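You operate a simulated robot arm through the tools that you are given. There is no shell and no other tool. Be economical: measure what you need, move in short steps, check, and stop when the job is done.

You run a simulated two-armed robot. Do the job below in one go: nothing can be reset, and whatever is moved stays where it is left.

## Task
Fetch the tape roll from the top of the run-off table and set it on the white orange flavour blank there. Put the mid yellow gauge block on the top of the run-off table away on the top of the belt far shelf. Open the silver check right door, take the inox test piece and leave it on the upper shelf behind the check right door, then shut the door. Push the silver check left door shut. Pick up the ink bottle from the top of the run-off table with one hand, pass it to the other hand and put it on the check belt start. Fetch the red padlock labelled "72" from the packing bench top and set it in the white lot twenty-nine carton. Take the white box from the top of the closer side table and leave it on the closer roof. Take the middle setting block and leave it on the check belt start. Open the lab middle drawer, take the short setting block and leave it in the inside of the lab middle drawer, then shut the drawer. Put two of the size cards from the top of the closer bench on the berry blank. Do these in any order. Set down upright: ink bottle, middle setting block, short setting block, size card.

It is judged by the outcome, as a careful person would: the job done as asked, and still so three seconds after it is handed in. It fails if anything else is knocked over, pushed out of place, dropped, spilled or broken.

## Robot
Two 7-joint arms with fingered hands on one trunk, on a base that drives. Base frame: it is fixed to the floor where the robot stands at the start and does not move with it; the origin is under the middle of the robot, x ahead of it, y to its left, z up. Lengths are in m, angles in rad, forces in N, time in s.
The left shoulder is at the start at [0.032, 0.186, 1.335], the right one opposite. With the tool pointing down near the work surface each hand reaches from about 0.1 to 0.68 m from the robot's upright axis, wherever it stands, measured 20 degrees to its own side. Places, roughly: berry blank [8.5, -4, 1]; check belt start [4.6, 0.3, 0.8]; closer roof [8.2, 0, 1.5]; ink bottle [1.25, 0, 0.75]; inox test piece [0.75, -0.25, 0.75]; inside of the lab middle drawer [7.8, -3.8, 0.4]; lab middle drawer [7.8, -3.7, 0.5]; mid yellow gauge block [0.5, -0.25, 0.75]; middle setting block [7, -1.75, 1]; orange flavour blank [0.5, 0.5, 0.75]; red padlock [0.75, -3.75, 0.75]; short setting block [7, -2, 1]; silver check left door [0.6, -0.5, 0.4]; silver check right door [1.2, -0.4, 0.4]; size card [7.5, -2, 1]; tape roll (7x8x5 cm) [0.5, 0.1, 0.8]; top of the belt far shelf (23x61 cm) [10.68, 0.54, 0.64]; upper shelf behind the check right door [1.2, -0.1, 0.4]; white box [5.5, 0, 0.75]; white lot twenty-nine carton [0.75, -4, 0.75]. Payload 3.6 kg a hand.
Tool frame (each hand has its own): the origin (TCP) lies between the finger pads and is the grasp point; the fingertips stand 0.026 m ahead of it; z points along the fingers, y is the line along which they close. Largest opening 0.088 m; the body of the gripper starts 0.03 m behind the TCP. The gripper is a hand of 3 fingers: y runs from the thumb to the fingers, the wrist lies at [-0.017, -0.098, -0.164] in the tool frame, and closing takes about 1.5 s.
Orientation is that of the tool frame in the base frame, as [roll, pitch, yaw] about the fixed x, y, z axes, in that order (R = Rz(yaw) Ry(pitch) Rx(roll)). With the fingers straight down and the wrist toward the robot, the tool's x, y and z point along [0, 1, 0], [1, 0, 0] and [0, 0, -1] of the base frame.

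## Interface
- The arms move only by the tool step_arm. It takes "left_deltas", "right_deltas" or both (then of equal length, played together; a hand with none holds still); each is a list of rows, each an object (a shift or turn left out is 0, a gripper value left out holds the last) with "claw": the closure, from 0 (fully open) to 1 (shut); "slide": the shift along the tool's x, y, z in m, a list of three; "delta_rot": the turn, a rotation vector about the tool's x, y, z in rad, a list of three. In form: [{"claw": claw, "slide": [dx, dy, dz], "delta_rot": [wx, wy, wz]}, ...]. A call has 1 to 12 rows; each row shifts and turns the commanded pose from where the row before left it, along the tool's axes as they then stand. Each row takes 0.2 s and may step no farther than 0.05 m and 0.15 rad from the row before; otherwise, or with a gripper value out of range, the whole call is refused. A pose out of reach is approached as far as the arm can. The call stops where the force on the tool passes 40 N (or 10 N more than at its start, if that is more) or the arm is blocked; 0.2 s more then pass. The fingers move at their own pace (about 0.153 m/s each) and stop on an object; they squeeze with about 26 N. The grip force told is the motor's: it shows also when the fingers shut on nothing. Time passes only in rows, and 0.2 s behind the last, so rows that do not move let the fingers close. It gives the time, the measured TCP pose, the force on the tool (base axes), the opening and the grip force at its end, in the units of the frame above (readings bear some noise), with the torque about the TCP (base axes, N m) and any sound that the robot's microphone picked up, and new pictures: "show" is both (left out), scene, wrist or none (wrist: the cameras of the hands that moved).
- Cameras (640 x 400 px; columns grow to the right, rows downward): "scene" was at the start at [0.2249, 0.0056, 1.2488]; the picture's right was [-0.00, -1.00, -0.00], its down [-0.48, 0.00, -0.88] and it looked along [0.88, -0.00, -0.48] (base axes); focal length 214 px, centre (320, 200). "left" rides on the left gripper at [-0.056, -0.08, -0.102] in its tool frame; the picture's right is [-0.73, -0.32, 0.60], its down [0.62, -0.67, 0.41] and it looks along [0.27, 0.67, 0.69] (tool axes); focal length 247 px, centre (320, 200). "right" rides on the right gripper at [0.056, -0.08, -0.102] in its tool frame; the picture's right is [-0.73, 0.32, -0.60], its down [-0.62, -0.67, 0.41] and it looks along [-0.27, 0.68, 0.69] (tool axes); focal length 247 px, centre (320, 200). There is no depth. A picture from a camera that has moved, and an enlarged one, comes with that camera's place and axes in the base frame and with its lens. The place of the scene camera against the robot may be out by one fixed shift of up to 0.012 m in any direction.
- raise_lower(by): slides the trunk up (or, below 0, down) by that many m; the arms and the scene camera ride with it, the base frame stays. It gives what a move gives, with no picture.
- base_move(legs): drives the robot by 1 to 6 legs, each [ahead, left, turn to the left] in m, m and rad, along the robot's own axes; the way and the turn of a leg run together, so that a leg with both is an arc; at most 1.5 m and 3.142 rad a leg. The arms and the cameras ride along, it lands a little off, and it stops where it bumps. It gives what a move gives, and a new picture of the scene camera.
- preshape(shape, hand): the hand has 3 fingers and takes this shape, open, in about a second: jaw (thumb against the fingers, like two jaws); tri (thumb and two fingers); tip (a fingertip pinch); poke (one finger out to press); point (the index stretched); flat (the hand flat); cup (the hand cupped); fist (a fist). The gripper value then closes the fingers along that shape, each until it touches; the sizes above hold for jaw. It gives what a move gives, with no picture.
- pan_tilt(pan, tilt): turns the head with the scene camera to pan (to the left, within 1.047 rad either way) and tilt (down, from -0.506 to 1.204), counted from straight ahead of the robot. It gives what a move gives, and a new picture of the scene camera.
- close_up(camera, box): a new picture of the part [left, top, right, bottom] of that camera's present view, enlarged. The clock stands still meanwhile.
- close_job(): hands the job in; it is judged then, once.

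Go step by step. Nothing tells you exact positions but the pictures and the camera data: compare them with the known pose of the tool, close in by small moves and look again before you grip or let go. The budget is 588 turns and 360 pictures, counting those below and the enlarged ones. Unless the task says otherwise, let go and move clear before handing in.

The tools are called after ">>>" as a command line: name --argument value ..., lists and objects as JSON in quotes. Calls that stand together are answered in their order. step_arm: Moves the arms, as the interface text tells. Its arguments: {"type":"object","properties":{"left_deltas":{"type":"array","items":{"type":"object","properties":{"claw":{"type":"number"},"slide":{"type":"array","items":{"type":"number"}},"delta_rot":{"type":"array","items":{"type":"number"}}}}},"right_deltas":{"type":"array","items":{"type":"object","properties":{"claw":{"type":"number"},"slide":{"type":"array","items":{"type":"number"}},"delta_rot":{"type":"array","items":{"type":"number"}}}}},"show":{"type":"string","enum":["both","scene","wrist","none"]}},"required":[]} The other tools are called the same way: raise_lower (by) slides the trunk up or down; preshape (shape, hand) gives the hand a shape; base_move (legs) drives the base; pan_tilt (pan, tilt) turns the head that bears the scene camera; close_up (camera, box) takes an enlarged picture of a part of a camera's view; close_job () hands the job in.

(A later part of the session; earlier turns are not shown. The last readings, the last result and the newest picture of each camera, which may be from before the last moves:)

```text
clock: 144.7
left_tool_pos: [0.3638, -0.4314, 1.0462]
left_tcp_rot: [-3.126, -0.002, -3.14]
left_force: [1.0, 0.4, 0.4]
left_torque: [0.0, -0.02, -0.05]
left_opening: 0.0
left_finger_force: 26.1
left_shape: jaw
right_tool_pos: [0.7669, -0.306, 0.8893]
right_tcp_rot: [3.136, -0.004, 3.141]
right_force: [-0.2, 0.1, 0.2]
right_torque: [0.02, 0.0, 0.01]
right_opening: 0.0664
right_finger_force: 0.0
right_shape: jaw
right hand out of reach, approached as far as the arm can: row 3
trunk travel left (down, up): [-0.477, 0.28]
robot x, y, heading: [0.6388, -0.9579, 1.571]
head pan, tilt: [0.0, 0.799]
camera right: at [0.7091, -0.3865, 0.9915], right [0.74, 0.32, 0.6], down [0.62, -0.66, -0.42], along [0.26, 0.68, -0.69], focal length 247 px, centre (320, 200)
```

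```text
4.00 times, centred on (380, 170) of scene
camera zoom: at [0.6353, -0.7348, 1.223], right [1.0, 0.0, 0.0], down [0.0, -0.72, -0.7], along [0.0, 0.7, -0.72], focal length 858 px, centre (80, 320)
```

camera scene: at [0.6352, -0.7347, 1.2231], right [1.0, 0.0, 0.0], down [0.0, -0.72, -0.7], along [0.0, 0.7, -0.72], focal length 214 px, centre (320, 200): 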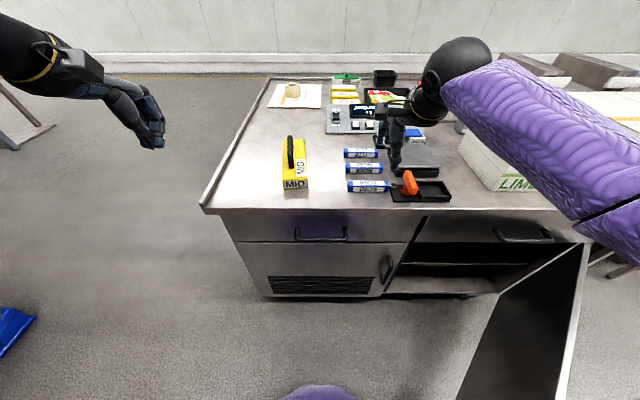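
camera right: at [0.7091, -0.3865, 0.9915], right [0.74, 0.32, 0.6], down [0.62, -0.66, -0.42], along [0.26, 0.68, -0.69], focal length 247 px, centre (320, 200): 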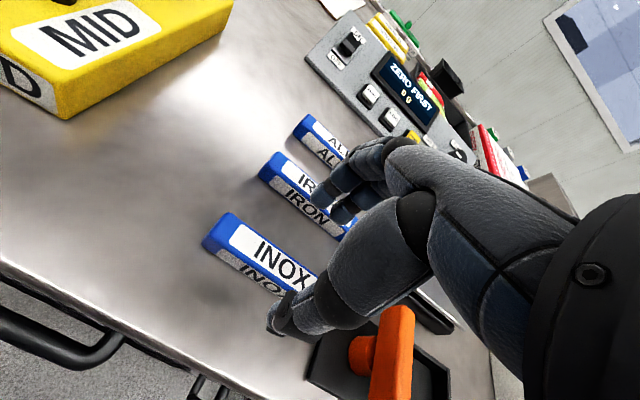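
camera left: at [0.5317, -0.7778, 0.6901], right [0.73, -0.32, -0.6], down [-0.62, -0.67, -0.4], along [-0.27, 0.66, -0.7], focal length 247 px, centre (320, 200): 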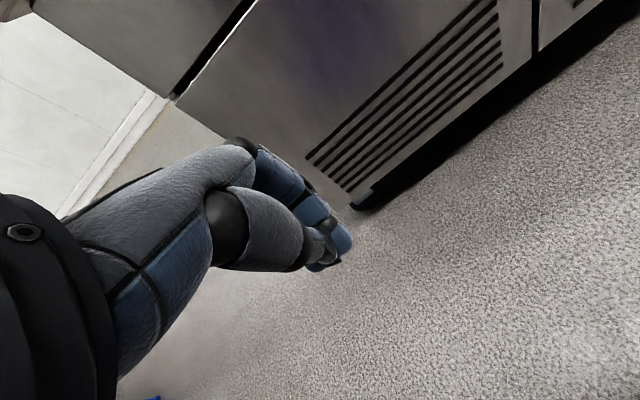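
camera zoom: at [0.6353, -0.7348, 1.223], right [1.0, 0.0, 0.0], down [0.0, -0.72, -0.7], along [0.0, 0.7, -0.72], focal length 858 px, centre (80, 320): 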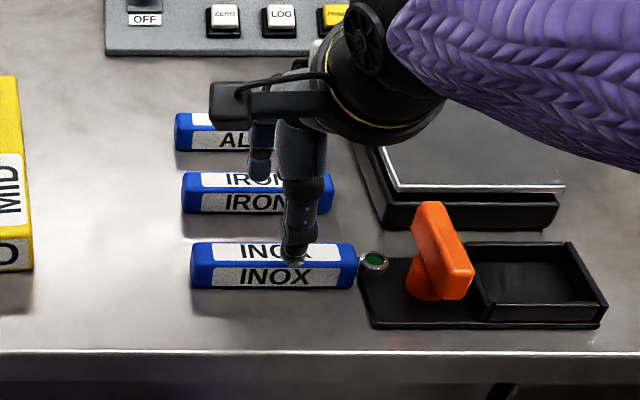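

Slightly out of reach there; drive a little closer and bring the hand back the same amount.

>>> step_arm --right_deltas '[{"slide": [0, -0.035, -0.01]}, {"slide": [0, -0.035, -0.01]}]' --show "none"

>>> base_move --legs '[[0.08, 0, 0]]'

```text
clock: 145.3
left_tool_pos: [0.3629, -0.4327, 1.046]
left_tcp_rot: [-3.128, -0.002, -3.14]
left_force: [0.8, 0.3, -0.1]
left_torque: [0.02, 0.02, 0.01]
left_opening: 0.0002
left_finger_force: 25.8
left_shape: jaw
right_tool_pos: [0.7661, -0.3791, 0.9089]
right_tcp_rot: [3.141, -0.001, 3.14]
right_force: [0.0, -0.3, -0.3]
right_torque: [0.0, -0.03, 0.01]
right_opening: 0.0661
right_finger_force: 0.0
right_shape: jaw
trunk travel left (down, up): [-0.477, 0.28]
robot x, y, heading: [0.6395, -0.9548, 1.575]
head pan, tilt: [0.0, 0.799]
```

```text
clock: 146.4
left_tool_pos: [0.3637, -0.3503, 1.0465]
left_tcp_rot: [-3.127, -0.003, -3.138]
left_force: [0.0, 0.8, -0.9]
left_torque: [0.01, 0.0, 0.02]
left_opening: 0.0001
left_finger_force: 25.8
left_shape: jaw
right_tool_pos: [0.7654, -0.2966, 0.9094]
right_tcp_rot: [3.142, -0.004, 3.14]
right_force: [-0.5, -0.5, 0.4]
right_torque: [-0.01, 0.03, 0.01]
right_opening: 0.0658
right_finger_force: 0.2
right_shape: jaw
trunk travel left (down, up): [-0.477, 0.28]
robot x, y, heading: [0.6376, -0.8785, 1.575]
head pan, tilt: [0.0, 0.799]
camera scene: at [0.6345, -0.653, 1.2227], right [1.0, 0.01, 0.0], down [0.0, -0.72, -0.7], along [0.0, 0.7, -0.72], focal length 214 px, centre (320, 200)
```

scene: 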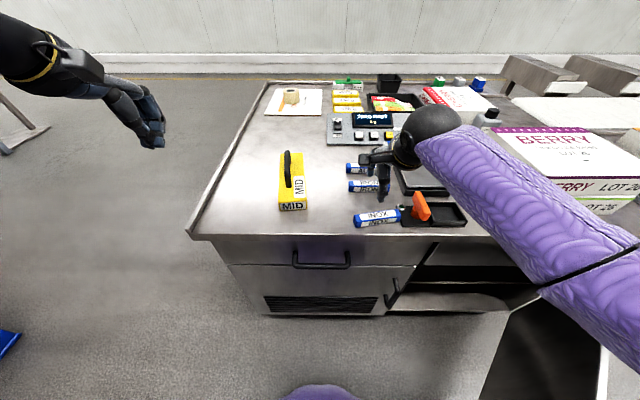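

The INOX bar got nudged toward the edge and turned slightly (fingertips reach lower than thought). Rise a bit and look again with the wrist camera.

>>> step_arm --right_deltas '[{"claw": 0, "slide": [0, -0.03, -0.03]}, {"slide": [0, -0.03, -0.02]}, {}]' --show "both"

>>> close_up --camera "scene" --box '[300, 140, 460, 240]'

```text
clock: 147.2
left_tool_pos: [0.3631, -0.3521, 1.0463]
left_tcp_rot: [-3.129, -0.001, -3.138]
left_force: [0.0, -0.5, -0.3]
left_torque: [0.02, -0.03, -0.02]
left_opening: 0.0
left_finger_force: 26.2
left_shape: jaw
right_tool_pos: [0.7665, -0.3575, 0.9596]
right_tcp_rot: [3.139, -0.003, 3.141]
right_force: [0.0, 0.4, -0.9]
right_torque: [-0.01, -0.01, 0.04]
right_opening: 0.0878
right_finger_force: 0.1
right_shape: jaw
trunk travel left (down, up): [-0.477, 0.28]
robot x, y, heading: [0.6388, -0.8772, 1.574]
head pan, tilt: [0.0, 0.799]
camera scene: at [0.6345, -0.6544, 1.223], right [1.0, 0.01, 0.0], down [0.0, -0.72, -0.7], along [0.0, 0.7, -0.72], focal length 214 px, centre (320, 200)
camera right: at [0.7091, -0.437, 1.0612], right [0.74, 0.32, 0.6], down [0.62, -0.66, -0.42], along [0.27, 0.68, -0.69], focal length 247 px, centre (320, 200)
```

scene: 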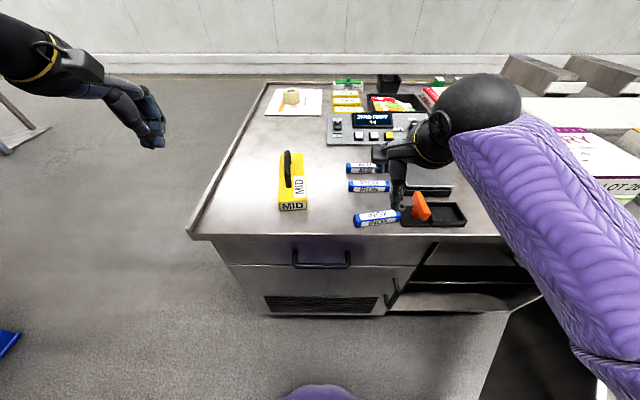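
right: 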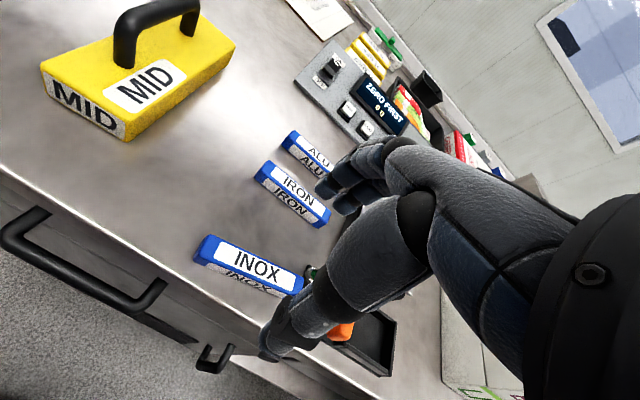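

```text
4.00 times, centred on (380, 190) of scene
camera zoom: at [0.6345, -0.6544, 1.223], right [1.0, 0.01, 0.0], down [0.0, -0.72, -0.7], along [0.0, 0.7, -0.72], focal length 858 px, centre (80, 240)
```

zoom: 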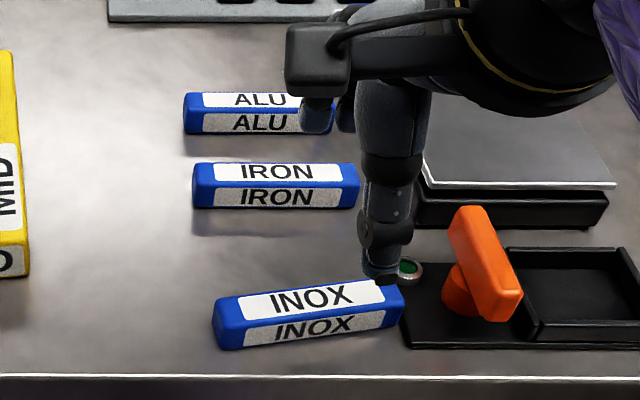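

Bar now centred near [0.763, −0.333], turned about 0.15 rad. Turn the hand to match and descend partway, open.

>>> step_arm --right_deltas '[{"slide": [0.003, 0.024, 0.02], "delta_rot": [0, 0, -0.15]}, {"slide": [0, 0, 0.03]}, {"slide": [0, 0, 0.03]}, {}]' --show "wrist"

>>> close_up --camera "scene" --box '[300, 140, 460, 240]'

```text
clock: 148.2
left_tool_pos: [0.3627, -0.3532, 1.0473]
left_tcp_rot: [-3.127, -0.003, -3.14]
left_force: [-0.3, -0.7, 0.1]
left_torque: [-0.01, -0.03, -0.01]
left_opening: 0.0
left_finger_force: 25.8
left_shape: jaw
right_tool_pos: [0.7633, -0.3333, 0.8791]
right_tcp_rot: [3.136, -0.003, -2.991]
right_force: [-1.1, -0.1, -0.1]
right_torque: [-0.02, -0.02, -0.02]
right_opening: 0.0877
right_finger_force: 0.1
right_shape: jaw
trunk travel left (down, up): [-0.477, 0.28]
robot x, y, heading: [0.6369, -0.8773, 1.578]
head pan, tilt: [0.0, 0.799]
camera right: at [0.7184, -0.4196, 0.9807], right [0.68, 0.42, 0.6], down [0.71, -0.56, -0.42], along [0.16, 0.71, -0.69], focal length 247 px, centre (320, 200)
```

right: 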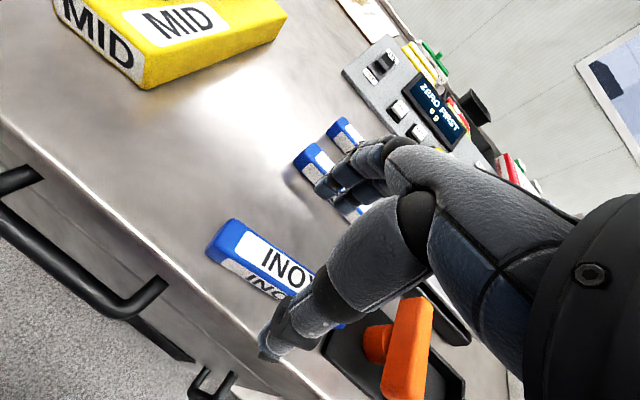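

```text
4.00 times, centred on (380, 190) of scene
camera zoom: at [0.6345, -0.655, 1.2231], right [1.0, 0.01, 0.0], down [0.0, -0.72, -0.7], along [0.0, 0.7, -0.72], focal length 858 px, centre (80, 240)
```

zoom: 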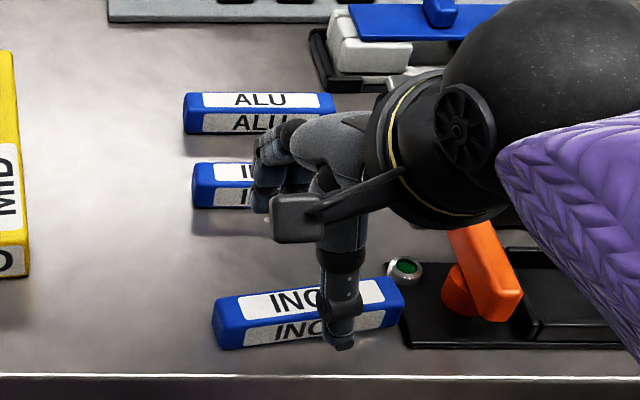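

Thumb is on the near side, fingers beyond the bar. Shift a bit left and descend slowly.

>>> step_arm --right_deltas '[{"slide": [0.01, 0, 0.015]}, {"slide": [0, 0, 0.01]}, {"slide": [0, 0, 0.008]}, {}]' --show "wrist"

>>> close_up --camera "scene" --box '[300, 140, 460, 240]'

```text
clock: 149.2
left_tool_pos: [0.3625, -0.3513, 1.0467]
left_tcp_rot: [-3.127, -0.002, -3.139]
left_force: [0.1, -0.3, 0.5]
left_torque: [-0.04, 0.01, 0.0]
left_opening: 0.0
left_finger_force: 25.4
left_shape: jaw
right_tool_pos: [0.7525, -0.3345, 0.8461]
right_tcp_rot: [3.136, -0.002, -2.992]
right_force: [0.2, 1.0, -0.1]
right_torque: [-0.03, -0.01, 0.03]
right_opening: 0.0875
right_finger_force: 0.0
right_shape: jaw
trunk travel left (down, up): [-0.477, 0.28]
robot x, y, heading: [0.6415, -0.8753, 1.576]
head pan, tilt: [0.0, 0.799]
camera right: at [0.7077, -0.4213, 0.9476], right [0.68, 0.42, 0.6], down [0.71, -0.56, -0.42], along [0.16, 0.71, -0.69], focal length 247 px, centre (320, 200)
```

right: 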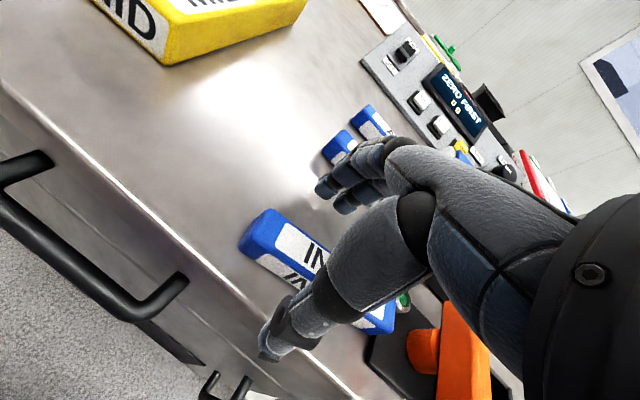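

```text
4.00 times, centred on (380, 190) of scene
camera zoom: at [0.6346, -0.6546, 1.223], right [1.0, 0.01, 0.0], down [0.0, -0.72, -0.7], along [0.0, 0.7, -0.72], focal length 858 px, centre (80, 240)
```

zoom: 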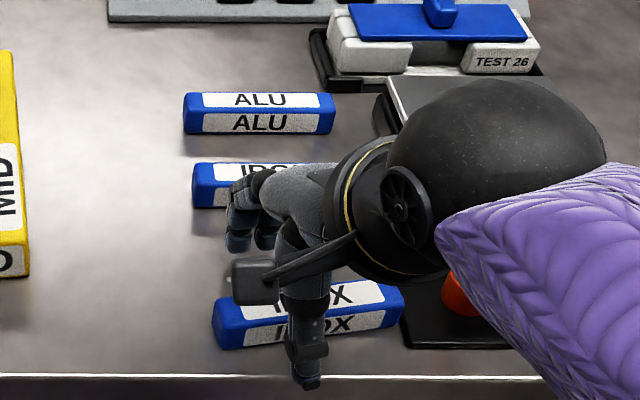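

Bar is between thumb and fingers. Close.

>>> step_arm --right_deltas '[{"claw": 0.4}, {"claw": 0.7}, {"claw": 1}, {}, {}, {}]' --show "none"

>>> step_arm --right_deltas '[{"slide": [0, 0, -0.02]}, {"slide": [0, 0, -0.03]}, {"slide": [0, 0, -0.04]}, {"slide": [0, 0, -0.04]}]' --show "both"

```text
clock: 150.6
left_tool_pos: [0.3624, -0.352, 1.0462]
left_tcp_rot: [-3.128, -0.001, -3.139]
left_force: [-0.7, -0.4, 0.2]
left_torque: [-0.01, -0.01, -0.05]
left_opening: 0.0
left_finger_force: 26.7
left_shape: jaw
right_tool_pos: [0.7518, -0.3343, 0.8463]
right_tcp_rot: [3.136, -0.004, -2.992]
right_force: [-0.5, -0.3, -0.5]
right_torque: [0.03, 0.02, 0.04]
right_opening: 0.0177
right_finger_force: 26.3
right_shape: jaw
trunk travel left (down, up): [-0.477, 0.28]
robot x, y, heading: [0.6375, -0.879, 1.58]
head pan, tilt: [0.0, 0.799]
```

```text
clock: 151.6
left_tool_pos: [0.3631, -0.3512, 1.047]
left_tcp_rot: [-3.128, -0.001, -3.138]
left_force: [0.0, 0.8, -0.9]
left_torque: [0.0, -0.02, 0.0]
left_opening: 0.0
left_finger_force: 26.1
left_shape: jaw
right_tool_pos: [0.7514, -0.3352, 0.9767]
right_tcp_rot: [3.139, -0.001, -2.991]
right_force: [-0.2, 0.5, -1.1]
right_torque: [-0.01, 0.01, 0.01]
right_opening: 0.0176
right_finger_force: 26.1
right_shape: jaw
trunk travel left (down, up): [-0.477, 0.28]
robot x, y, heading: [0.6404, -0.8776, 1.575]
head pan, tilt: [0.0, 0.799]
camera scene: at [0.6344, -0.6546, 1.223], right [1.0, 0.01, 0.0], down [0.0, -0.72, -0.7], along [0.0, 0.7, -0.72], focal length 214 px, centre (320, 200)
camera right: at [0.7083, -0.4215, 1.0777], right [0.68, 0.42, 0.6], down [0.71, -0.56, -0.42], along [0.16, 0.71, -0.69], focal length 247 px, centre (320, 200)
```

scene: 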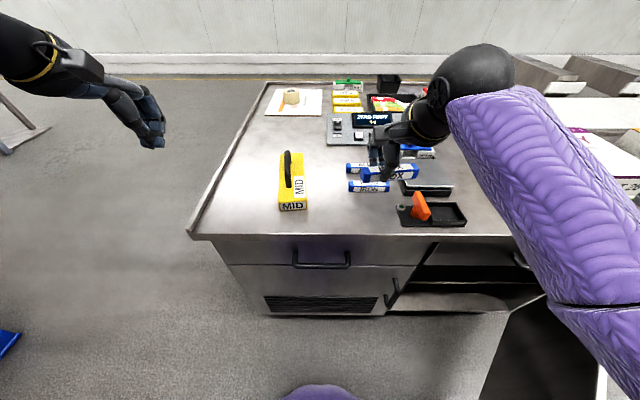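
right: 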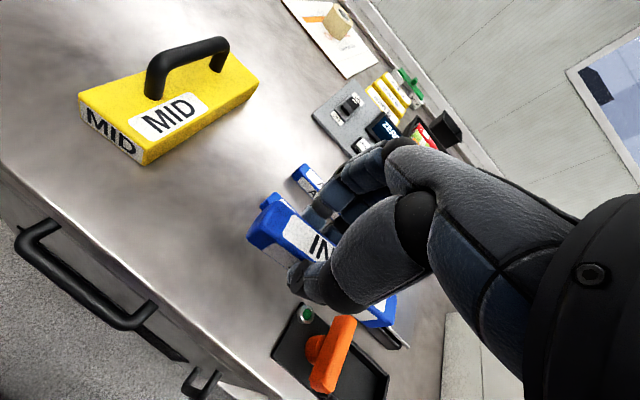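

INOX is held. Back off, square the hand and lower the trunk to shelf height.

>>> base_move --legs '[[-0.42, -0.08, 0]]'

>>> raise_lower --by -0.4

>>> step_arm --right_deltas '[{"delta_rot": [0, 0, 0.15]}, {"delta_rot": [-0.15, 0, 0]}, {"delta_rot": [-0.15, 0, 0]}, {"delta_rot": [-0.15, 0, 0]}, {"delta_rot": [-0.15, 0, 0]}, {"delta_rot": [-0.15, 0, 0]}]' --show "none"

>>> pan_tilt --pan -0.5 --tilt 0.5

```text
clock: 154.2
left_tool_pos: [0.4452, -0.7704, 1.0473]
left_tcp_rot: [-3.128, 0.0, -3.136]
left_force: [0.4, 0.3, -0.1]
left_torque: [0.0, -0.01, -0.01]
left_opening: 0.0001
left_finger_force: 26.5
left_shape: jaw
right_tool_pos: [0.8351, -0.7514, 0.9755]
right_tcp_rot: [3.136, -0.005, -2.99]
right_force: [0.5, -0.8, -0.4]
right_torque: [-0.02, 0.0, -0.03]
right_opening: 0.0177
right_finger_force: 25.9
right_shape: jaw
trunk travel left (down, up): [-0.477, 0.28]
robot x, y, heading: [0.721, -1.293, 1.577]
head pan, tilt: [0.0, 0.799]
camera scene: at [0.7173, -1.0724, 1.2232], right [1.0, 0.01, 0.0], down [0.01, -0.72, -0.7], along [-0.01, 0.7, -0.72], focal length 214 px, centre (320, 200)
```

scene: 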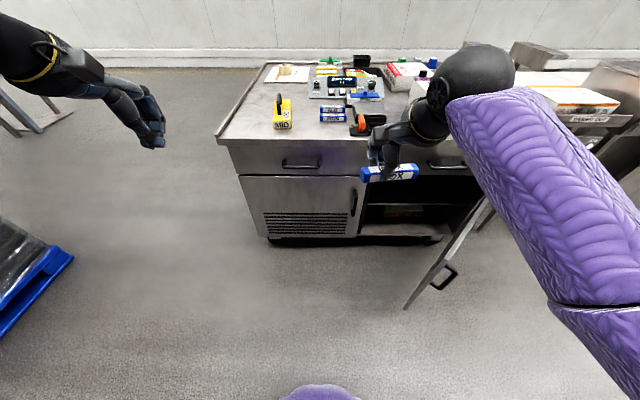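

```text
clock: 158.0
left_tool_pos: [0.445, -0.7693, 0.6472]
left_tcp_rot: [-3.129, -0.001, -3.136]
left_force: [0.6, 0.1, 0.7]
left_torque: [0.0, 0.0, -0.01]
left_opening: 0.0001
left_finger_force: 26.1
left_shape: jaw
right_tool_pos: [0.8346, -0.7516, 0.5766]
right_tcp_rot: [3.137, -0.003, -2.99]
right_force: [0.1, -0.6, -0.4]
right_torque: [0.02, 0.0, 0.02]
right_opening: 0.0178
right_finger_force: 25.9
right_shape: jaw
trunk travel left (down, up): [-0.077, 0.68]
robot x, y, heading: [0.7238, -1.2955, 1.574]
head pan, tilt: [0.0, 0.799]
```

```text
clock: 159.5
left_tool_pos: [0.4464, -0.7684, 0.6468]
left_tcp_rot: [-3.127, -0.001, -3.136]
left_force: [0.4, -0.1, 1.4]
left_torque: [-0.02, -0.01, 0.0]
left_opening: 0.0
left_finger_force: 26.0
left_shape: jaw
right_tool_pos: [0.8728, -0.7493, 0.5634]
right_tcp_rot: [2.374, 0.168, -3.081]
right_force: [-1.1, 0.1, -0.5]
right_torque: [-0.03, -0.01, -0.01]
right_opening: 0.0175
right_finger_force: 25.8
right_shape: jaw
trunk travel left (down, up): [-0.077, 0.68]
robot x, y, heading: [0.7216, -1.2963, 1.581]
head pan, tilt: [0.0, 0.799]
stopped in row 6 (right hand): the arm was blocked; the commanded pose is now the measured one
```

```text
clock: 160.4
left_tool_pos: [0.4447, -0.769, 0.6463]
left_tcp_rot: [-3.126, -0.001, -3.137]
left_force: [-0.3, 0.5, -0.2]
left_torque: [0.0, -0.03, -0.01]
left_opening: 0.0
left_finger_force: 25.9
left_shape: jaw
right_tool_pos: [0.8728, -0.7478, 0.5655]
right_tcp_rot: [2.371, 0.167, -3.08]
right_force: [0.1, -0.5, -0.3]
right_torque: [0.01, 0.02, 0.02]
right_opening: 0.0178
right_finger_force: 25.8
right_shape: jaw
trunk travel left (down, up): [-0.077, 0.68]
robot x, y, heading: [0.721, -1.2925, 1.574]
head pan, tilt: [-0.499, 0.499]
camera scene: at [0.7601, -1.0072, 0.8163], right [0.88, -0.47, 0.0], down [-0.23, -0.42, -0.88], along [0.41, 0.77, -0.48], focal length 214 px, centre (320, 200)
```

scene: 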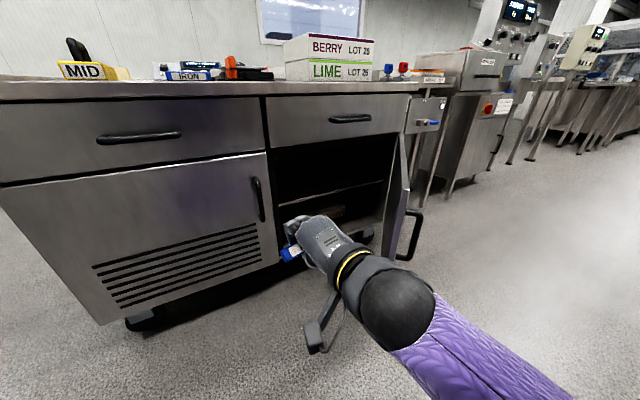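

The elbow met something, but the hand is tilted about 45°, good for reaching in. Take a closer look at the shelf.

>>> close_up --camera "scene" --box '[250, 110, 430, 260]'

```text
2.67 times, centred on (340, 185) of scene
camera zoom: at [0.7601, -1.0072, 0.8163], right [0.88, -0.47, 0.0], down [-0.23, -0.42, -0.88], along [0.41, 0.77, -0.48], focal length 572 px, centre (267, 240)
```

zoom: 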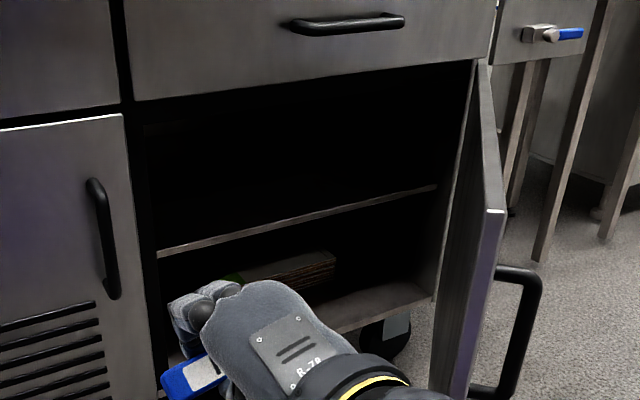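

Shelf front edge is at about z 0.42, y −0.33. Shift the hand right, level the bar and lower to entry height.

>>> step_arm --right_deltas '[{"slide": [-0.04, 0.015, 0.015]}, {"slide": [-0.045, 0, 0]}, {"slide": [-0.045, 0, 0]}, {"slide": [-0.045, 0, 0], "delta_rot": [0, 0.06, 0.058]}, {"delta_rot": [0, 0.06, 0.058]}, {"slide": [0, -0.025, 0.026]}, {"slide": [0, -0.013, 0.013]}]' --show "scene"

```text
clock: 162.0
left_tool_pos: [0.4451, -0.7693, 0.6455]
left_tcp_rot: [-3.127, -0.002, -3.136]
left_force: [-0.6, 0.3, -0.4]
left_torque: [0.02, -0.04, 0.02]
left_opening: 0.0
left_finger_force: 25.3
left_shape: jaw
right_tool_pos: [1.0426, -0.7159, 0.5385]
right_tcp_rot: [2.371, -0.004, -3.083]
right_force: [-0.5, -0.7, -0.2]
right_torque: [-0.01, 0.0, -0.05]
right_opening: 0.0177
right_finger_force: 26.5
right_shape: jaw
trunk travel left (down, up): [-0.077, 0.68]
robot x, y, heading: [0.7253, -1.2974, 1.571]
head pan, tilt: [-0.499, 0.499]
camera scene: at [0.7603, -1.0072, 0.8163], right [0.88, -0.47, 0.0], down [-0.23, -0.42, -0.88], along [0.41, 0.77, -0.48], focal length 214 px, centre (320, 200)
```

scene: 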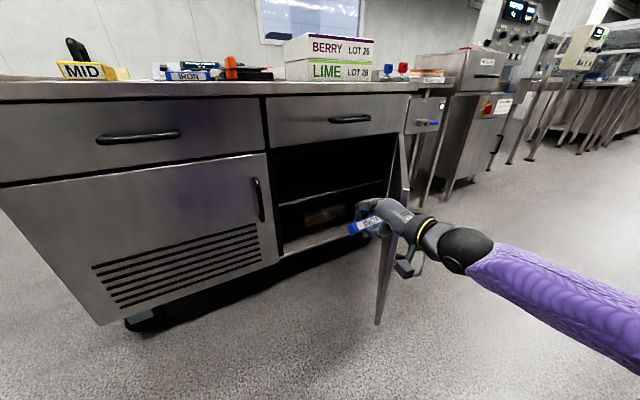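

The right forearm would meet the door, so I first sweep the door wider open: hand slightly further in, then push to the right in small steps.

>>> step_arm --right_deltas '[{"slide": [0, 0.03, 0.03]}, {"slide": [-0.035, 0, 0]}, {"slide": [-0.035, 0, 0]}, {"slide": [-0.035, 0, 0]}, {"slide": [-0.035, 0, 0]}]' --show "scene"

```text
clock: 162.6
left_tool_pos: [0.4454, -0.7701, 0.6471]
left_tcp_rot: [-3.128, -0.001, -3.137]
left_force: [-0.6, 0.5, -0.1]
left_torque: [-0.04, -0.01, -0.02]
left_opening: 0.0
left_finger_force: 26.6
left_shape: jaw
right_tool_pos: [1.052, -0.676, 0.5375]
right_tcp_rot: [2.37, -0.009, -3.067]
right_force: [-10.8, -9.1, 4.5]
right_torque: [-0.06, -0.59, -1.18]
right_opening: 0.0178
right_finger_force: 26.1
right_shape: jaw
trunk travel left (down, up): [-0.077, 0.68]
robot x, y, heading: [0.7174, -1.2956, 1.576]
head pan, tilt: [-0.499, 0.499]
stopped in row 2 (right hand): the force on the tool passed its limit at 59 N (the readings are from after the stop); the commanded pose is now the measured one
camera scene: at [0.7597, -1.0077, 0.8165], right [0.88, -0.47, 0.0], down [-0.23, -0.42, -0.88], along [0.41, 0.77, -0.48], focal length 214 px, centre (320, 200)
```

scene: 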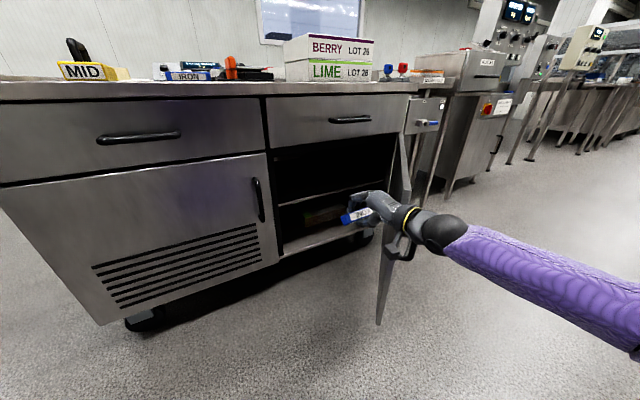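

Contact with the door; push more slowly.

>>> step_arm --right_deltas '[{"slide": [-0.01, -0.003, -0.003]}, {"slide": [-0.012, -0.004, -0.004]}, {"slide": [-0.012, -0.004, -0.004]}, {"slide": [-0.012, -0.004, -0.004]}, {"slide": [-0.012, -0.004, -0.004]}, {"slide": [-0.012, -0.004, -0.004]}, {"slide": [-0.012, -0.004, -0.004]}, {"slide": [-0.012, -0.004, -0.004]}]' --show "scene"

```text
clock: 163.1
left_tool_pos: [0.4441, -0.7702, 0.6462]
left_tcp_rot: [-3.128, 0.0, -3.135]
left_force: [0.2, 0.0, -1.1]
left_torque: [-0.02, 0.02, 0.01]
left_opening: 0.0
left_finger_force: 26.3
left_shape: jaw
right_tool_pos: [1.0564, -0.6811, 0.5364]
right_tcp_rot: [2.372, -0.014, -3.057]
right_force: [-10.8, -10.7, 7.2]
right_torque: [-0.09, -0.71, -1.33]
right_opening: 0.0172
right_finger_force: 26.1
right_shape: jaw
trunk travel left (down, up): [-0.077, 0.68]
robot x, y, heading: [0.7213, -1.2976, 1.578]
head pan, tilt: [-0.499, 0.499]
stopped in row 2 (right hand): the force on the tool passed its limit at 46 N (the readings are from after the stop); the commanded pose is now the measured one
camera scene: at [0.7591, -1.0084, 0.8167], right [0.88, -0.47, 0.0], down [-0.23, -0.42, -0.88], along [0.41, 0.77, -0.48], focal length 214 px, centre (320, 200)
```

scene: 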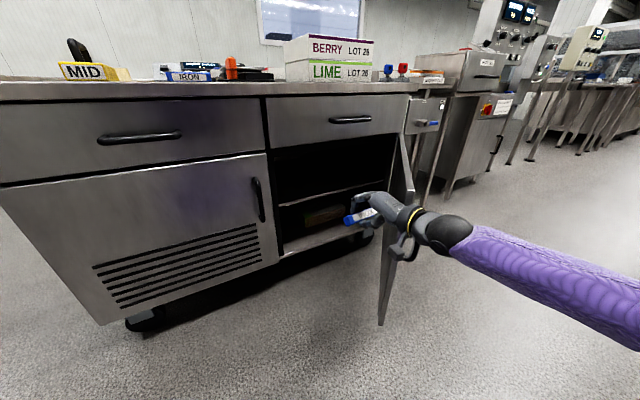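

The wrist hooks the door edge. I withdraw the right hand, lift it clear above, and use the left hand instead from further right.

>>> step_arm --right_deltas '[{"slide": [0.03, 0, 0]}, {"slide": [0.02, -0.02, -0.02]}, {"slide": [0, -0.034, -0.034]}, {"slide": [0, -0.034, -0.034]}, {"slide": [0, 0.03, -0.03]}, {"slide": [0, 0.035, -0.035]}, {"slide": [0, 0.035, -0.035]}, {"slide": [0, 0.035, -0.035]}, {"slide": [0, 0.035, -0.035]}, {"slide": [0, 0.035, -0.035]}, {"slide": [0, 0.035, -0.035]}]' --show "scene"

```text
clock: 165.5
left_tool_pos: [0.4445, -0.7695, 0.646]
left_tcp_rot: [-3.127, -0.001, -3.137]
left_force: [0.1, -0.1, -0.1]
left_torque: [-0.01, 0.0, -0.01]
left_opening: 0.0
left_finger_force: 25.5
left_shape: jaw
right_tool_pos: [1.0601, -0.7414, 0.8368]
right_tcp_rot: [2.375, -0.014, -3.062]
right_force: [0.4, 0.1, -1.5]
right_torque: [0.01, 0.02, 0.02]
right_opening: 0.0177
right_finger_force: 25.7
right_shape: jaw
right hand out of reach, approached as far as the arm can: row 8, 9, 10, 11
trunk travel left (down, up): [-0.077, 0.68]
robot x, y, heading: [0.7185, -1.2952, 1.579]
head pan, tilt: [-0.499, 0.499]
camera scene: at [0.76, -1.0076, 0.8164], right [0.88, -0.47, 0.0], down [-0.23, -0.42, -0.88], along [0.41, 0.77, -0.48], focal length 214 px, centre (320, 200)
```

scene: 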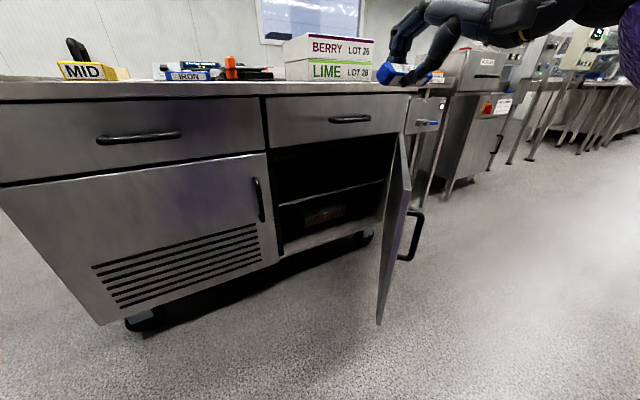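

Door F-edge is at about [1.07, −0.77], 45° open. A diagonal approach parallel to the open door will keep my arm clear, so I tuck the left hand and turn the robot to about 50° heading from the left.

>>> step_arm --left_deltas '[{"slide": [0.02, -0.045, -0.01]}, {"slide": [0.02, -0.045, -0.01]}, {"slide": [0.02, -0.045, -0.01]}, {"slide": [0.02, -0.045, -0.01]}]' --show "none"

>>> base_move --legs '[[0, 0.22, 0], [0, 0, -0.75]]'

```text
refused: row 1 steps farther than a row can; nothing moved
```

```text
clock: 169.1
left_tool_pos: [0.657, -0.7234, 0.6468]
left_tcp_rot: [-3.126, 0.0, 2.397]
left_force: [0.7, 0.2, 0.1]
left_torque: [0.01, -0.01, -0.02]
left_opening: 0.0002
left_finger_force: 25.6
left_shape: jaw
right_tool_pos: [1.1264, -1.1222, 0.8369]
right_tcp_rot: [2.376, -0.014, 2.473]
right_force: [0.9, 0.9, -1.0]
right_torque: [-0.01, 0.01, 0.01]
right_opening: 0.0177
right_finger_force: 25.9
right_shape: jaw
trunk travel left (down, up): [-0.077, 0.68]
robot x, y, heading: [0.4987, -1.299, 0.832]
head pan, tilt: [-0.499, 0.499]
camera scene: at [0.7202, -1.1134, 0.8163], right [0.32, -0.95, 0.0], down [-0.45, -0.15, -0.88], along [0.83, 0.28, -0.48], focal length 214 px, centre (320, 200)
```

scene: 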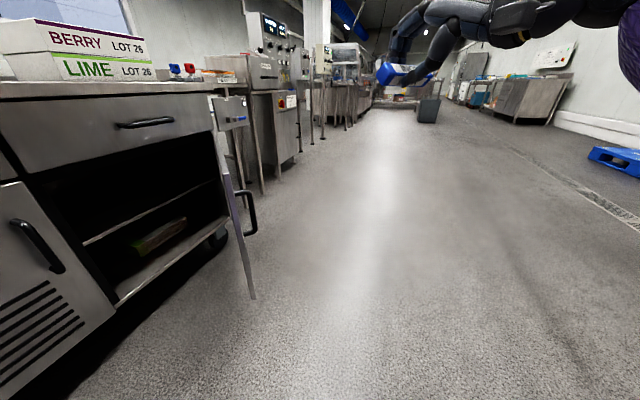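

Retract the left hand properly, turn to ~60° heading, and bring the right hand inward and down.

>>> step_arm --left_deltas '[{"slide": [0.015, -0.045, -0.01]}, {"slide": [0.015, -0.045, -0.01]}, {"slide": [0.015, -0.045, -0.01]}, {"slide": [0.015, -0.045, -0.01]}, {"slide": [0.015, -0.045, -0.01]}]' --right_deltas '[{"slide": [0.045, 0, 0]}, {"slide": [0.045, 0, 0]}, {"slide": [0.045, 0, 0]}, {"slide": [0.045, 0, 0]}, {"slide": [0.03, 0, 0]}]' --show "none"

>>> base_move --legs '[[0, 0, 0.22]]'

>>> step_arm --right_deltas '[{"slide": [0, -0.03, 0.03]}, {"slide": [0, -0.03, 0.03]}, {"slide": [0, -0.03, 0.03]}, {"slide": [0, -0.03, 0.03]}, {"slide": [0, -0.03, 0.03]}, {"slide": [0, -0.03, 0.03]}, {"slide": [0, -0.03, 0.03]}]' --show "scene"

```text
clock: 170.3
left_tool_pos: [0.4617, -0.7356, 0.6477]
left_tcp_rot: [-3.13, 0.0, 2.394]
left_force: [0.1, -0.7, 0.8]
left_torque: [-0.02, -0.02, 0.0]
left_opening: 0.0
left_finger_force: 26.0
left_shape: jaw
left hand out of reach, approached as far as the arm can: row 2, 3, 4, 5
right_tool_pos: [0.998, -0.9693, 0.8311]
right_tcp_rot: [2.374, -0.013, 2.469]
right_force: [-0.2, 0.9, -0.4]
right_torque: [0.02, 0.02, 0.01]
right_opening: 0.0178
right_finger_force: 25.7
right_shape: jaw
right hand out of reach, approached as far as the arm can: row 1, 2, 3
trunk travel left (down, up): [-0.077, 0.68]
robot x, y, heading: [0.4997, -1.3025, 0.823]
head pan, tilt: [-0.499, 0.499]
```

```text
clock: 171.5
left_tool_pos: [0.341, -0.7591, 0.6474]
left_tcp_rot: [-3.128, -0.001, 2.616]
left_force: [0.1, 0.3, -0.1]
left_torque: [-0.02, 0.0, 0.02]
left_opening: 0.0
left_finger_force: 25.8
left_shape: jaw
right_tool_pos: [0.913, -0.8672, 0.8304]
right_tcp_rot: [2.376, -0.014, 2.694]
right_force: [0.0, 0.0, 0.3]
right_torque: [-0.02, 0.02, 0.01]
right_opening: 0.018
right_finger_force: 26.0
right_shape: jaw
trunk travel left (down, up): [-0.077, 0.68]
robot x, y, heading: [0.499, -1.2953, 1.045]
head pan, tilt: [-0.499, 0.499]
camera scene: at [0.6755, -1.0687, 0.8163], right [0.52, -0.85, 0.0], down [-0.41, -0.25, -0.88], along [0.75, 0.46, -0.48], focal length 214 px, centre (320, 200)
```

scene: 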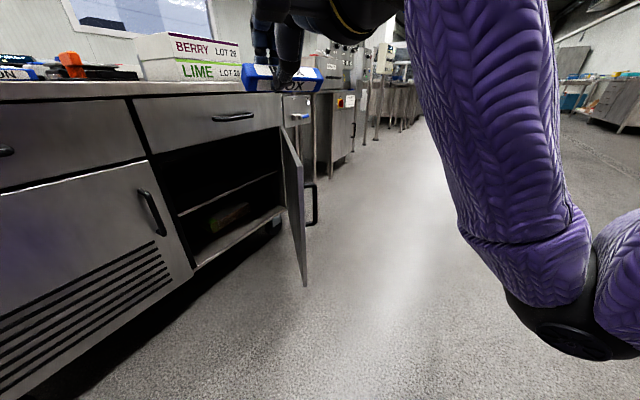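

```text
clock: 173.1
left_tool_pos: [0.3418, -0.7582, 0.647]
left_tcp_rot: [-3.129, 0.0, 2.615]
left_force: [-0.1, 0.0, -0.4]
left_torque: [0.01, 0.01, -0.03]
left_opening: 0.0
left_finger_force: 25.5
left_shape: jaw
right_tool_pos: [0.9126, -0.881, 0.5248]
right_tcp_rot: [2.386, 0.026, 2.709]
right_force: [-0.2, -0.2, -0.5]
right_torque: [0.02, 0.04, 0.02]
right_opening: 0.0175
right_finger_force: 25.8
right_shape: jaw
trunk travel left (down, up): [-0.077, 0.68]
robot x, y, heading: [0.5012, -1.2972, 1.047]
head pan, tilt: [-0.499, 0.499]
camera scene: at [0.6755, -1.0688, 0.8163], right [0.52, -0.85, 0.0], down [-0.41, -0.25, -0.88], along [0.75, 0.46, -0.48], focal length 214 px, centre (320, 200)
```

scene: 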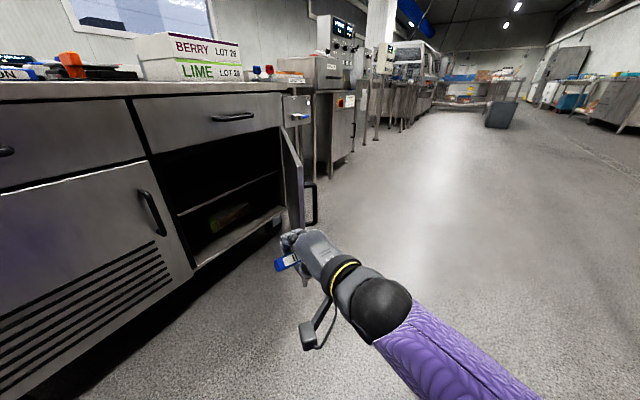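

Left hand needs to swing out to the side so it won't meet the cabinet when I drive in.

>>> step_arm --left_deltas '[{"slide": [0.03, -0.035, 0]}, {"slide": [0.03, -0.035, 0]}, {"slide": [0.03, -0.035, 0]}, {"slide": [0.02, -0.04, 0]}, {"slide": [0, -0.045, 0]}, {"slide": [0, -0.045, 0]}, {"slide": [0, -0.045, 0]}]' --show "none"

```text
clock: 174.7
left_tool_pos: [0.1053, -0.9454, 0.6521]
left_tcp_rot: [-3.126, 0.0, 2.618]
left_force: [0.3, -0.7, -0.2]
left_torque: [-0.01, 0.01, -0.01]
left_opening: 0.0001
left_finger_force: 25.7
left_shape: jaw
right_tool_pos: [0.9152, -0.8773, 0.5298]
right_tcp_rot: [2.378, 0.024, 2.703]
right_force: [-0.7, 0.6, -0.1]
right_torque: [0.02, -0.01, -0.03]
right_opening: 0.0176
right_finger_force: 25.5
right_shape: jaw
trunk travel left (down, up): [-0.077, 0.68]
robot x, y, heading: [0.4964, -1.301, 1.047]
head pan, tilt: [-0.499, 0.499]
```

>>> base_move --legs '[[0.28, 0.06, 0]]'

```text
clock: 176.7
left_tool_pos: [0.1919, -0.6742, 0.6512]
left_tcp_rot: [-3.129, 0.0, 2.616]
left_force: [0.5, -0.8, 0.7]
left_torque: [0.0, -0.02, -0.02]
left_opening: 0.0
left_finger_force: 25.8
left_shape: jaw
right_tool_pos: [1.0042, -0.6062, 0.5308]
right_tcp_rot: [2.373, 0.023, 2.703]
right_force: [0.0, 0.3, -0.4]
right_torque: [0.02, 0.01, -0.02]
right_opening: 0.0176
right_finger_force: 26.2
right_shape: jaw
trunk travel left (down, up): [-0.077, 0.68]
robot x, y, heading: [0.5875, -1.0265, 1.05]
head pan, tilt: [-0.499, 0.499]
camera scene: at [0.7621, -0.7987, 0.8164], right [0.52, -0.85, 0.0], down [-0.41, -0.25, -0.88], along [0.75, 0.46, -0.48], focal length 214 px, centre (320, 200)
```

scene: 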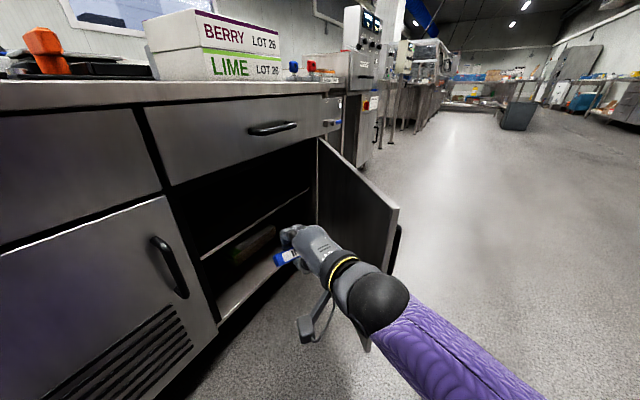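

Good clearance. Advance further and view from the wrist.

>>> base_move --legs '[[0.13, 0.02, 0]]'

>>> step_arm --right_deltas '[{"slide": [0, 0.005, 0.005]}]' --show "wrist"

```text
clock: 178.0
left_tool_pos: [0.2399, -0.5511, 0.6512]
left_tcp_rot: [-3.127, 0.0, 2.615]
left_force: [-0.6, 0.0, 0.1]
left_torque: [-0.03, 0.01, -0.01]
left_opening: 0.0
left_finger_force: 25.7
left_shape: jaw
right_tool_pos: [1.0522, -0.4845, 0.5306]
right_tcp_rot: [2.373, 0.027, 2.703]
right_force: [-0.2, 0.1, 0.6]
right_torque: [0.04, -0.03, 0.03]
right_opening: 0.0174
right_finger_force: 25.6
right_shape: jaw
trunk travel left (down, up): [-0.077, 0.68]
robot x, y, heading: [0.6369, -0.9045, 1.045]
head pan, tilt: [-0.499, 0.499]
camera scene: at [0.8097, -0.6753, 0.8164], right [0.52, -0.85, 0.0], down [-0.41, -0.25, -0.88], along [0.75, 0.46, -0.48], focal length 214 px, centre (320, 200)
```

scene: 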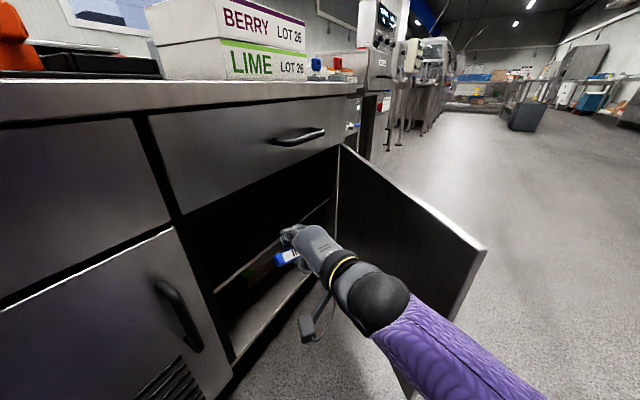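

```text
clock: 178.4
left_tool_pos: [0.2395, -0.5498, 0.6532]
left_tcp_rot: [-3.129, 0.001, 2.615]
left_force: [0.3, -0.3, 0.5]
left_torque: [0.01, -0.01, 0.01]
left_opening: 0.0
left_finger_force: 26.0
left_shape: jaw
right_tool_pos: [1.0548, -0.4774, 0.5312]
right_tcp_rot: [2.374, 0.025, 2.705]
right_force: [0.5, -0.1, -0.4]
right_torque: [-0.01, 0.01, 0.03]
right_opening: 0.0174
right_finger_force: 26.0
right_shape: jaw
trunk travel left (down, up): [-0.077, 0.68]
robot x, y, heading: [0.6349, -0.9048, 1.053]
head pan, tilt: [-0.499, 0.499]
camera right: at [0.9477, -0.5677, 0.5468], right [0.57, -0.47, 0.67], down [0.5, -0.45, -0.74], along [0.65, 0.76, -0.02], focal length 247 px, centre (320, 200)
```

right: 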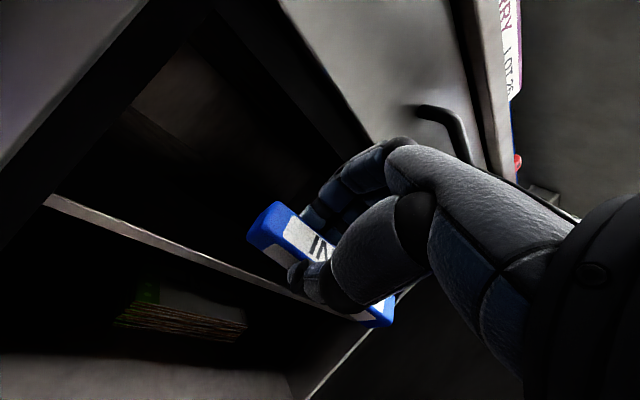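

Shelf is at about z 0.41. Lower slightly, drive in and extend over the shelf.

>>> step_arm --right_deltas '[{"slide": [0, -0.02, 0.02]}]' --show "none"

>>> base_move --legs '[[0.12, 0.05, 0]]'

>>> step_arm --right_deltas '[{"slide": [0, 0.015, 0.015]}, {"slide": [0, 0.018, 0.018]}, {"slide": [0, 0.018, 0.018]}, {"slide": [0, 0.018, 0.018]}]' --show "both"

```text
clock: 178.8
left_tool_pos: [0.2399, -0.5502, 0.6512]
left_tcp_rot: [-3.127, 0.0, 2.616]
left_force: [0.4, -0.3, -0.5]
left_torque: [0.0, 0.02, -0.01]
left_opening: 0.0
left_finger_force: 25.8
left_shape: jaw
right_tool_pos: [1.0591, -0.4824, 0.4978]
right_tcp_rot: [2.377, 0.044, 2.707]
right_force: [0.2, -0.1, 0.1]
right_torque: [-0.02, 0.02, -0.02]
right_opening: 0.0173
right_finger_force: 25.9
right_shape: jaw
trunk travel left (down, up): [-0.077, 0.68]
robot x, y, heading: [0.6321, -0.9066, 1.049]
head pan, tilt: [-0.499, 0.499]
```

```text
clock: 180.1
left_tool_pos: [0.2576, -0.4215, 0.6514]
left_tcp_rot: [-3.127, -0.002, 2.617]
left_force: [-1.0, 0.1, -0.8]
left_torque: [-0.01, 0.02, 0.0]
left_opening: 0.0002
left_finger_force: 25.8
left_shape: jaw
right_tool_pos: [1.0776, -0.3508, 0.5002]
right_tcp_rot: [2.372, 0.044, 2.706]
right_force: [-0.6, 0.4, 0.0]
right_torque: [-0.03, 0.04, 0.0]
right_opening: 0.0175
right_finger_force: 25.9
right_shape: jaw
trunk travel left (down, up): [-0.077, 0.68]
robot x, y, heading: [0.653, -0.7765, 1.052]
head pan, tilt: [-0.499, 0.499]
camera scene: at [0.8265, -0.5455, 0.8164], right [0.52, -0.85, 0.0], down [-0.41, -0.25, -0.88], along [0.75, 0.46, -0.48], focal length 214 px, centre (320, 200)
```

scene: 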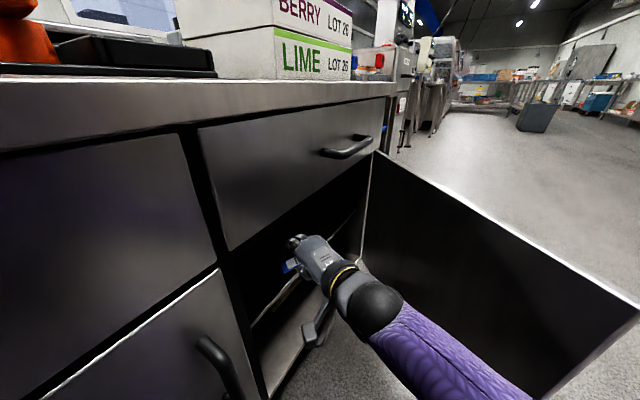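

```text
clock: 181.1
left_tool_pos: [0.2571, -0.4204, 0.6508]
left_tcp_rot: [-3.127, -0.001, 2.617]
left_force: [-0.4, -0.6, -0.9]
left_torque: [0.04, 0.01, -0.02]
left_opening: 0.0
left_finger_force: 26.0
left_shape: jaw
right_tool_pos: [1.1188, -0.262, 0.4994]
right_tcp_rot: [2.374, 0.043, 2.707]
right_force: [0.1, 0.3, -0.6]
right_torque: [0.0, -0.01, -0.02]
right_opening: 0.0177
right_finger_force: 25.5
right_shape: jaw
trunk travel left (down, up): [-0.077, 0.68]
robot x, y, heading: [0.6497, -0.7725, 1.047]
head pan, tilt: [-0.499, 0.499]
camera scene: at [0.8265, -0.5454, 0.8163], right [0.52, -0.85, 0.0], down [-0.41, -0.25, -0.88], along [0.75, 0.46, -0.48], focal length 214 px, centre (320, 200)
camera right: at [1.012, -0.3527, 0.5139], right [0.56, -0.47, 0.68], down [0.51, -0.45, -0.73], along [0.65, 0.76, -0.01], focal length 247 px, centre (320, 200)
```

scene: 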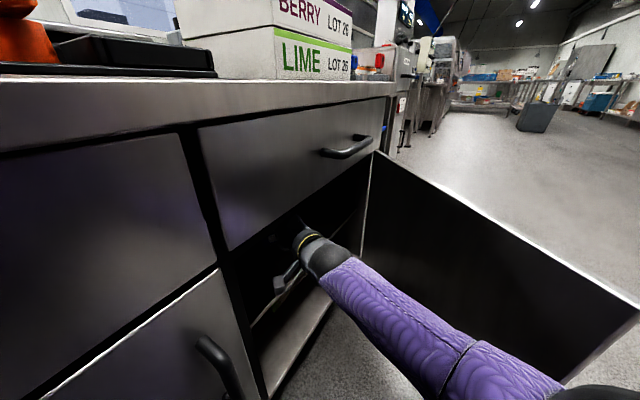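
right: 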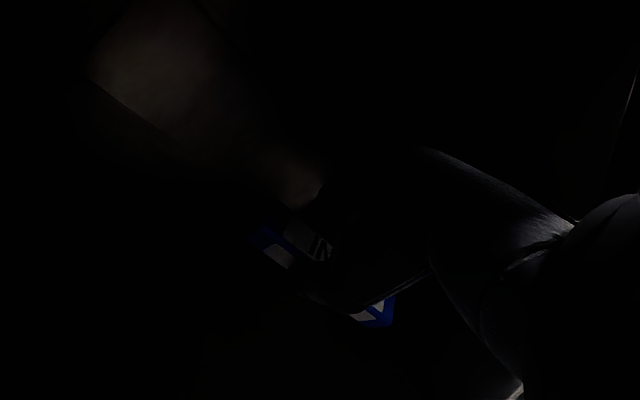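

Over the shelf. A little deeper, then lower step by step to contact.

>>> step_arm --right_deltas '[{"slide": [0, 0.018, 0.018]}, {"slide": [0, -0.01, 0.01]}, {"slide": [0, -0.008, 0.008]}, {}]' --show "none"

>>> step_arm --right_deltas '[{"slide": [0, -0.004, 0.004]}, {"slide": [0, -0.004, 0.004]}, {}]' --show "none"

```text
clock: 182.1
left_tool_pos: [0.2565, -0.4214, 0.6509]
left_tcp_rot: [-3.127, -0.001, 2.615]
left_force: [0.0, 0.4, 0.9]
left_torque: [-0.01, -0.02, -0.01]
left_opening: 0.0
left_finger_force: 26.0
left_shape: jaw
right_tool_pos: [1.1308, -0.2391, 0.4734]
right_tcp_rot: [2.373, 0.042, 2.708]
right_force: [0.6, -0.2, 0.0]
right_torque: [0.01, 0.02, 0.0]
right_opening: 0.0177
right_finger_force: 26.2
right_shape: jaw
trunk travel left (down, up): [-0.077, 0.68]
robot x, y, heading: [0.6528, -0.7725, 1.049]
head pan, tilt: [-0.499, 0.499]
```

```text
clock: 182.9
left_tool_pos: [0.2564, -0.4214, 0.6523]
left_tcp_rot: [-3.128, -0.001, 2.617]
left_force: [0.2, 0.0, 0.1]
left_torque: [-0.02, -0.02, 0.02]
left_opening: 0.0
left_finger_force: 25.7
left_shape: jaw
right_tool_pos: [1.1304, -0.2394, 0.4631]
right_tcp_rot: [2.372, 0.044, 2.706]
right_force: [0.1, 1.1, -0.5]
right_torque: [0.0, -0.01, 0.04]
right_opening: 0.0177
right_finger_force: 25.8
right_shape: jaw
trunk travel left (down, up): [-0.077, 0.68]
robot x, y, heading: [0.6482, -0.777, 1.051]
head pan, tilt: [-0.499, 0.499]
```

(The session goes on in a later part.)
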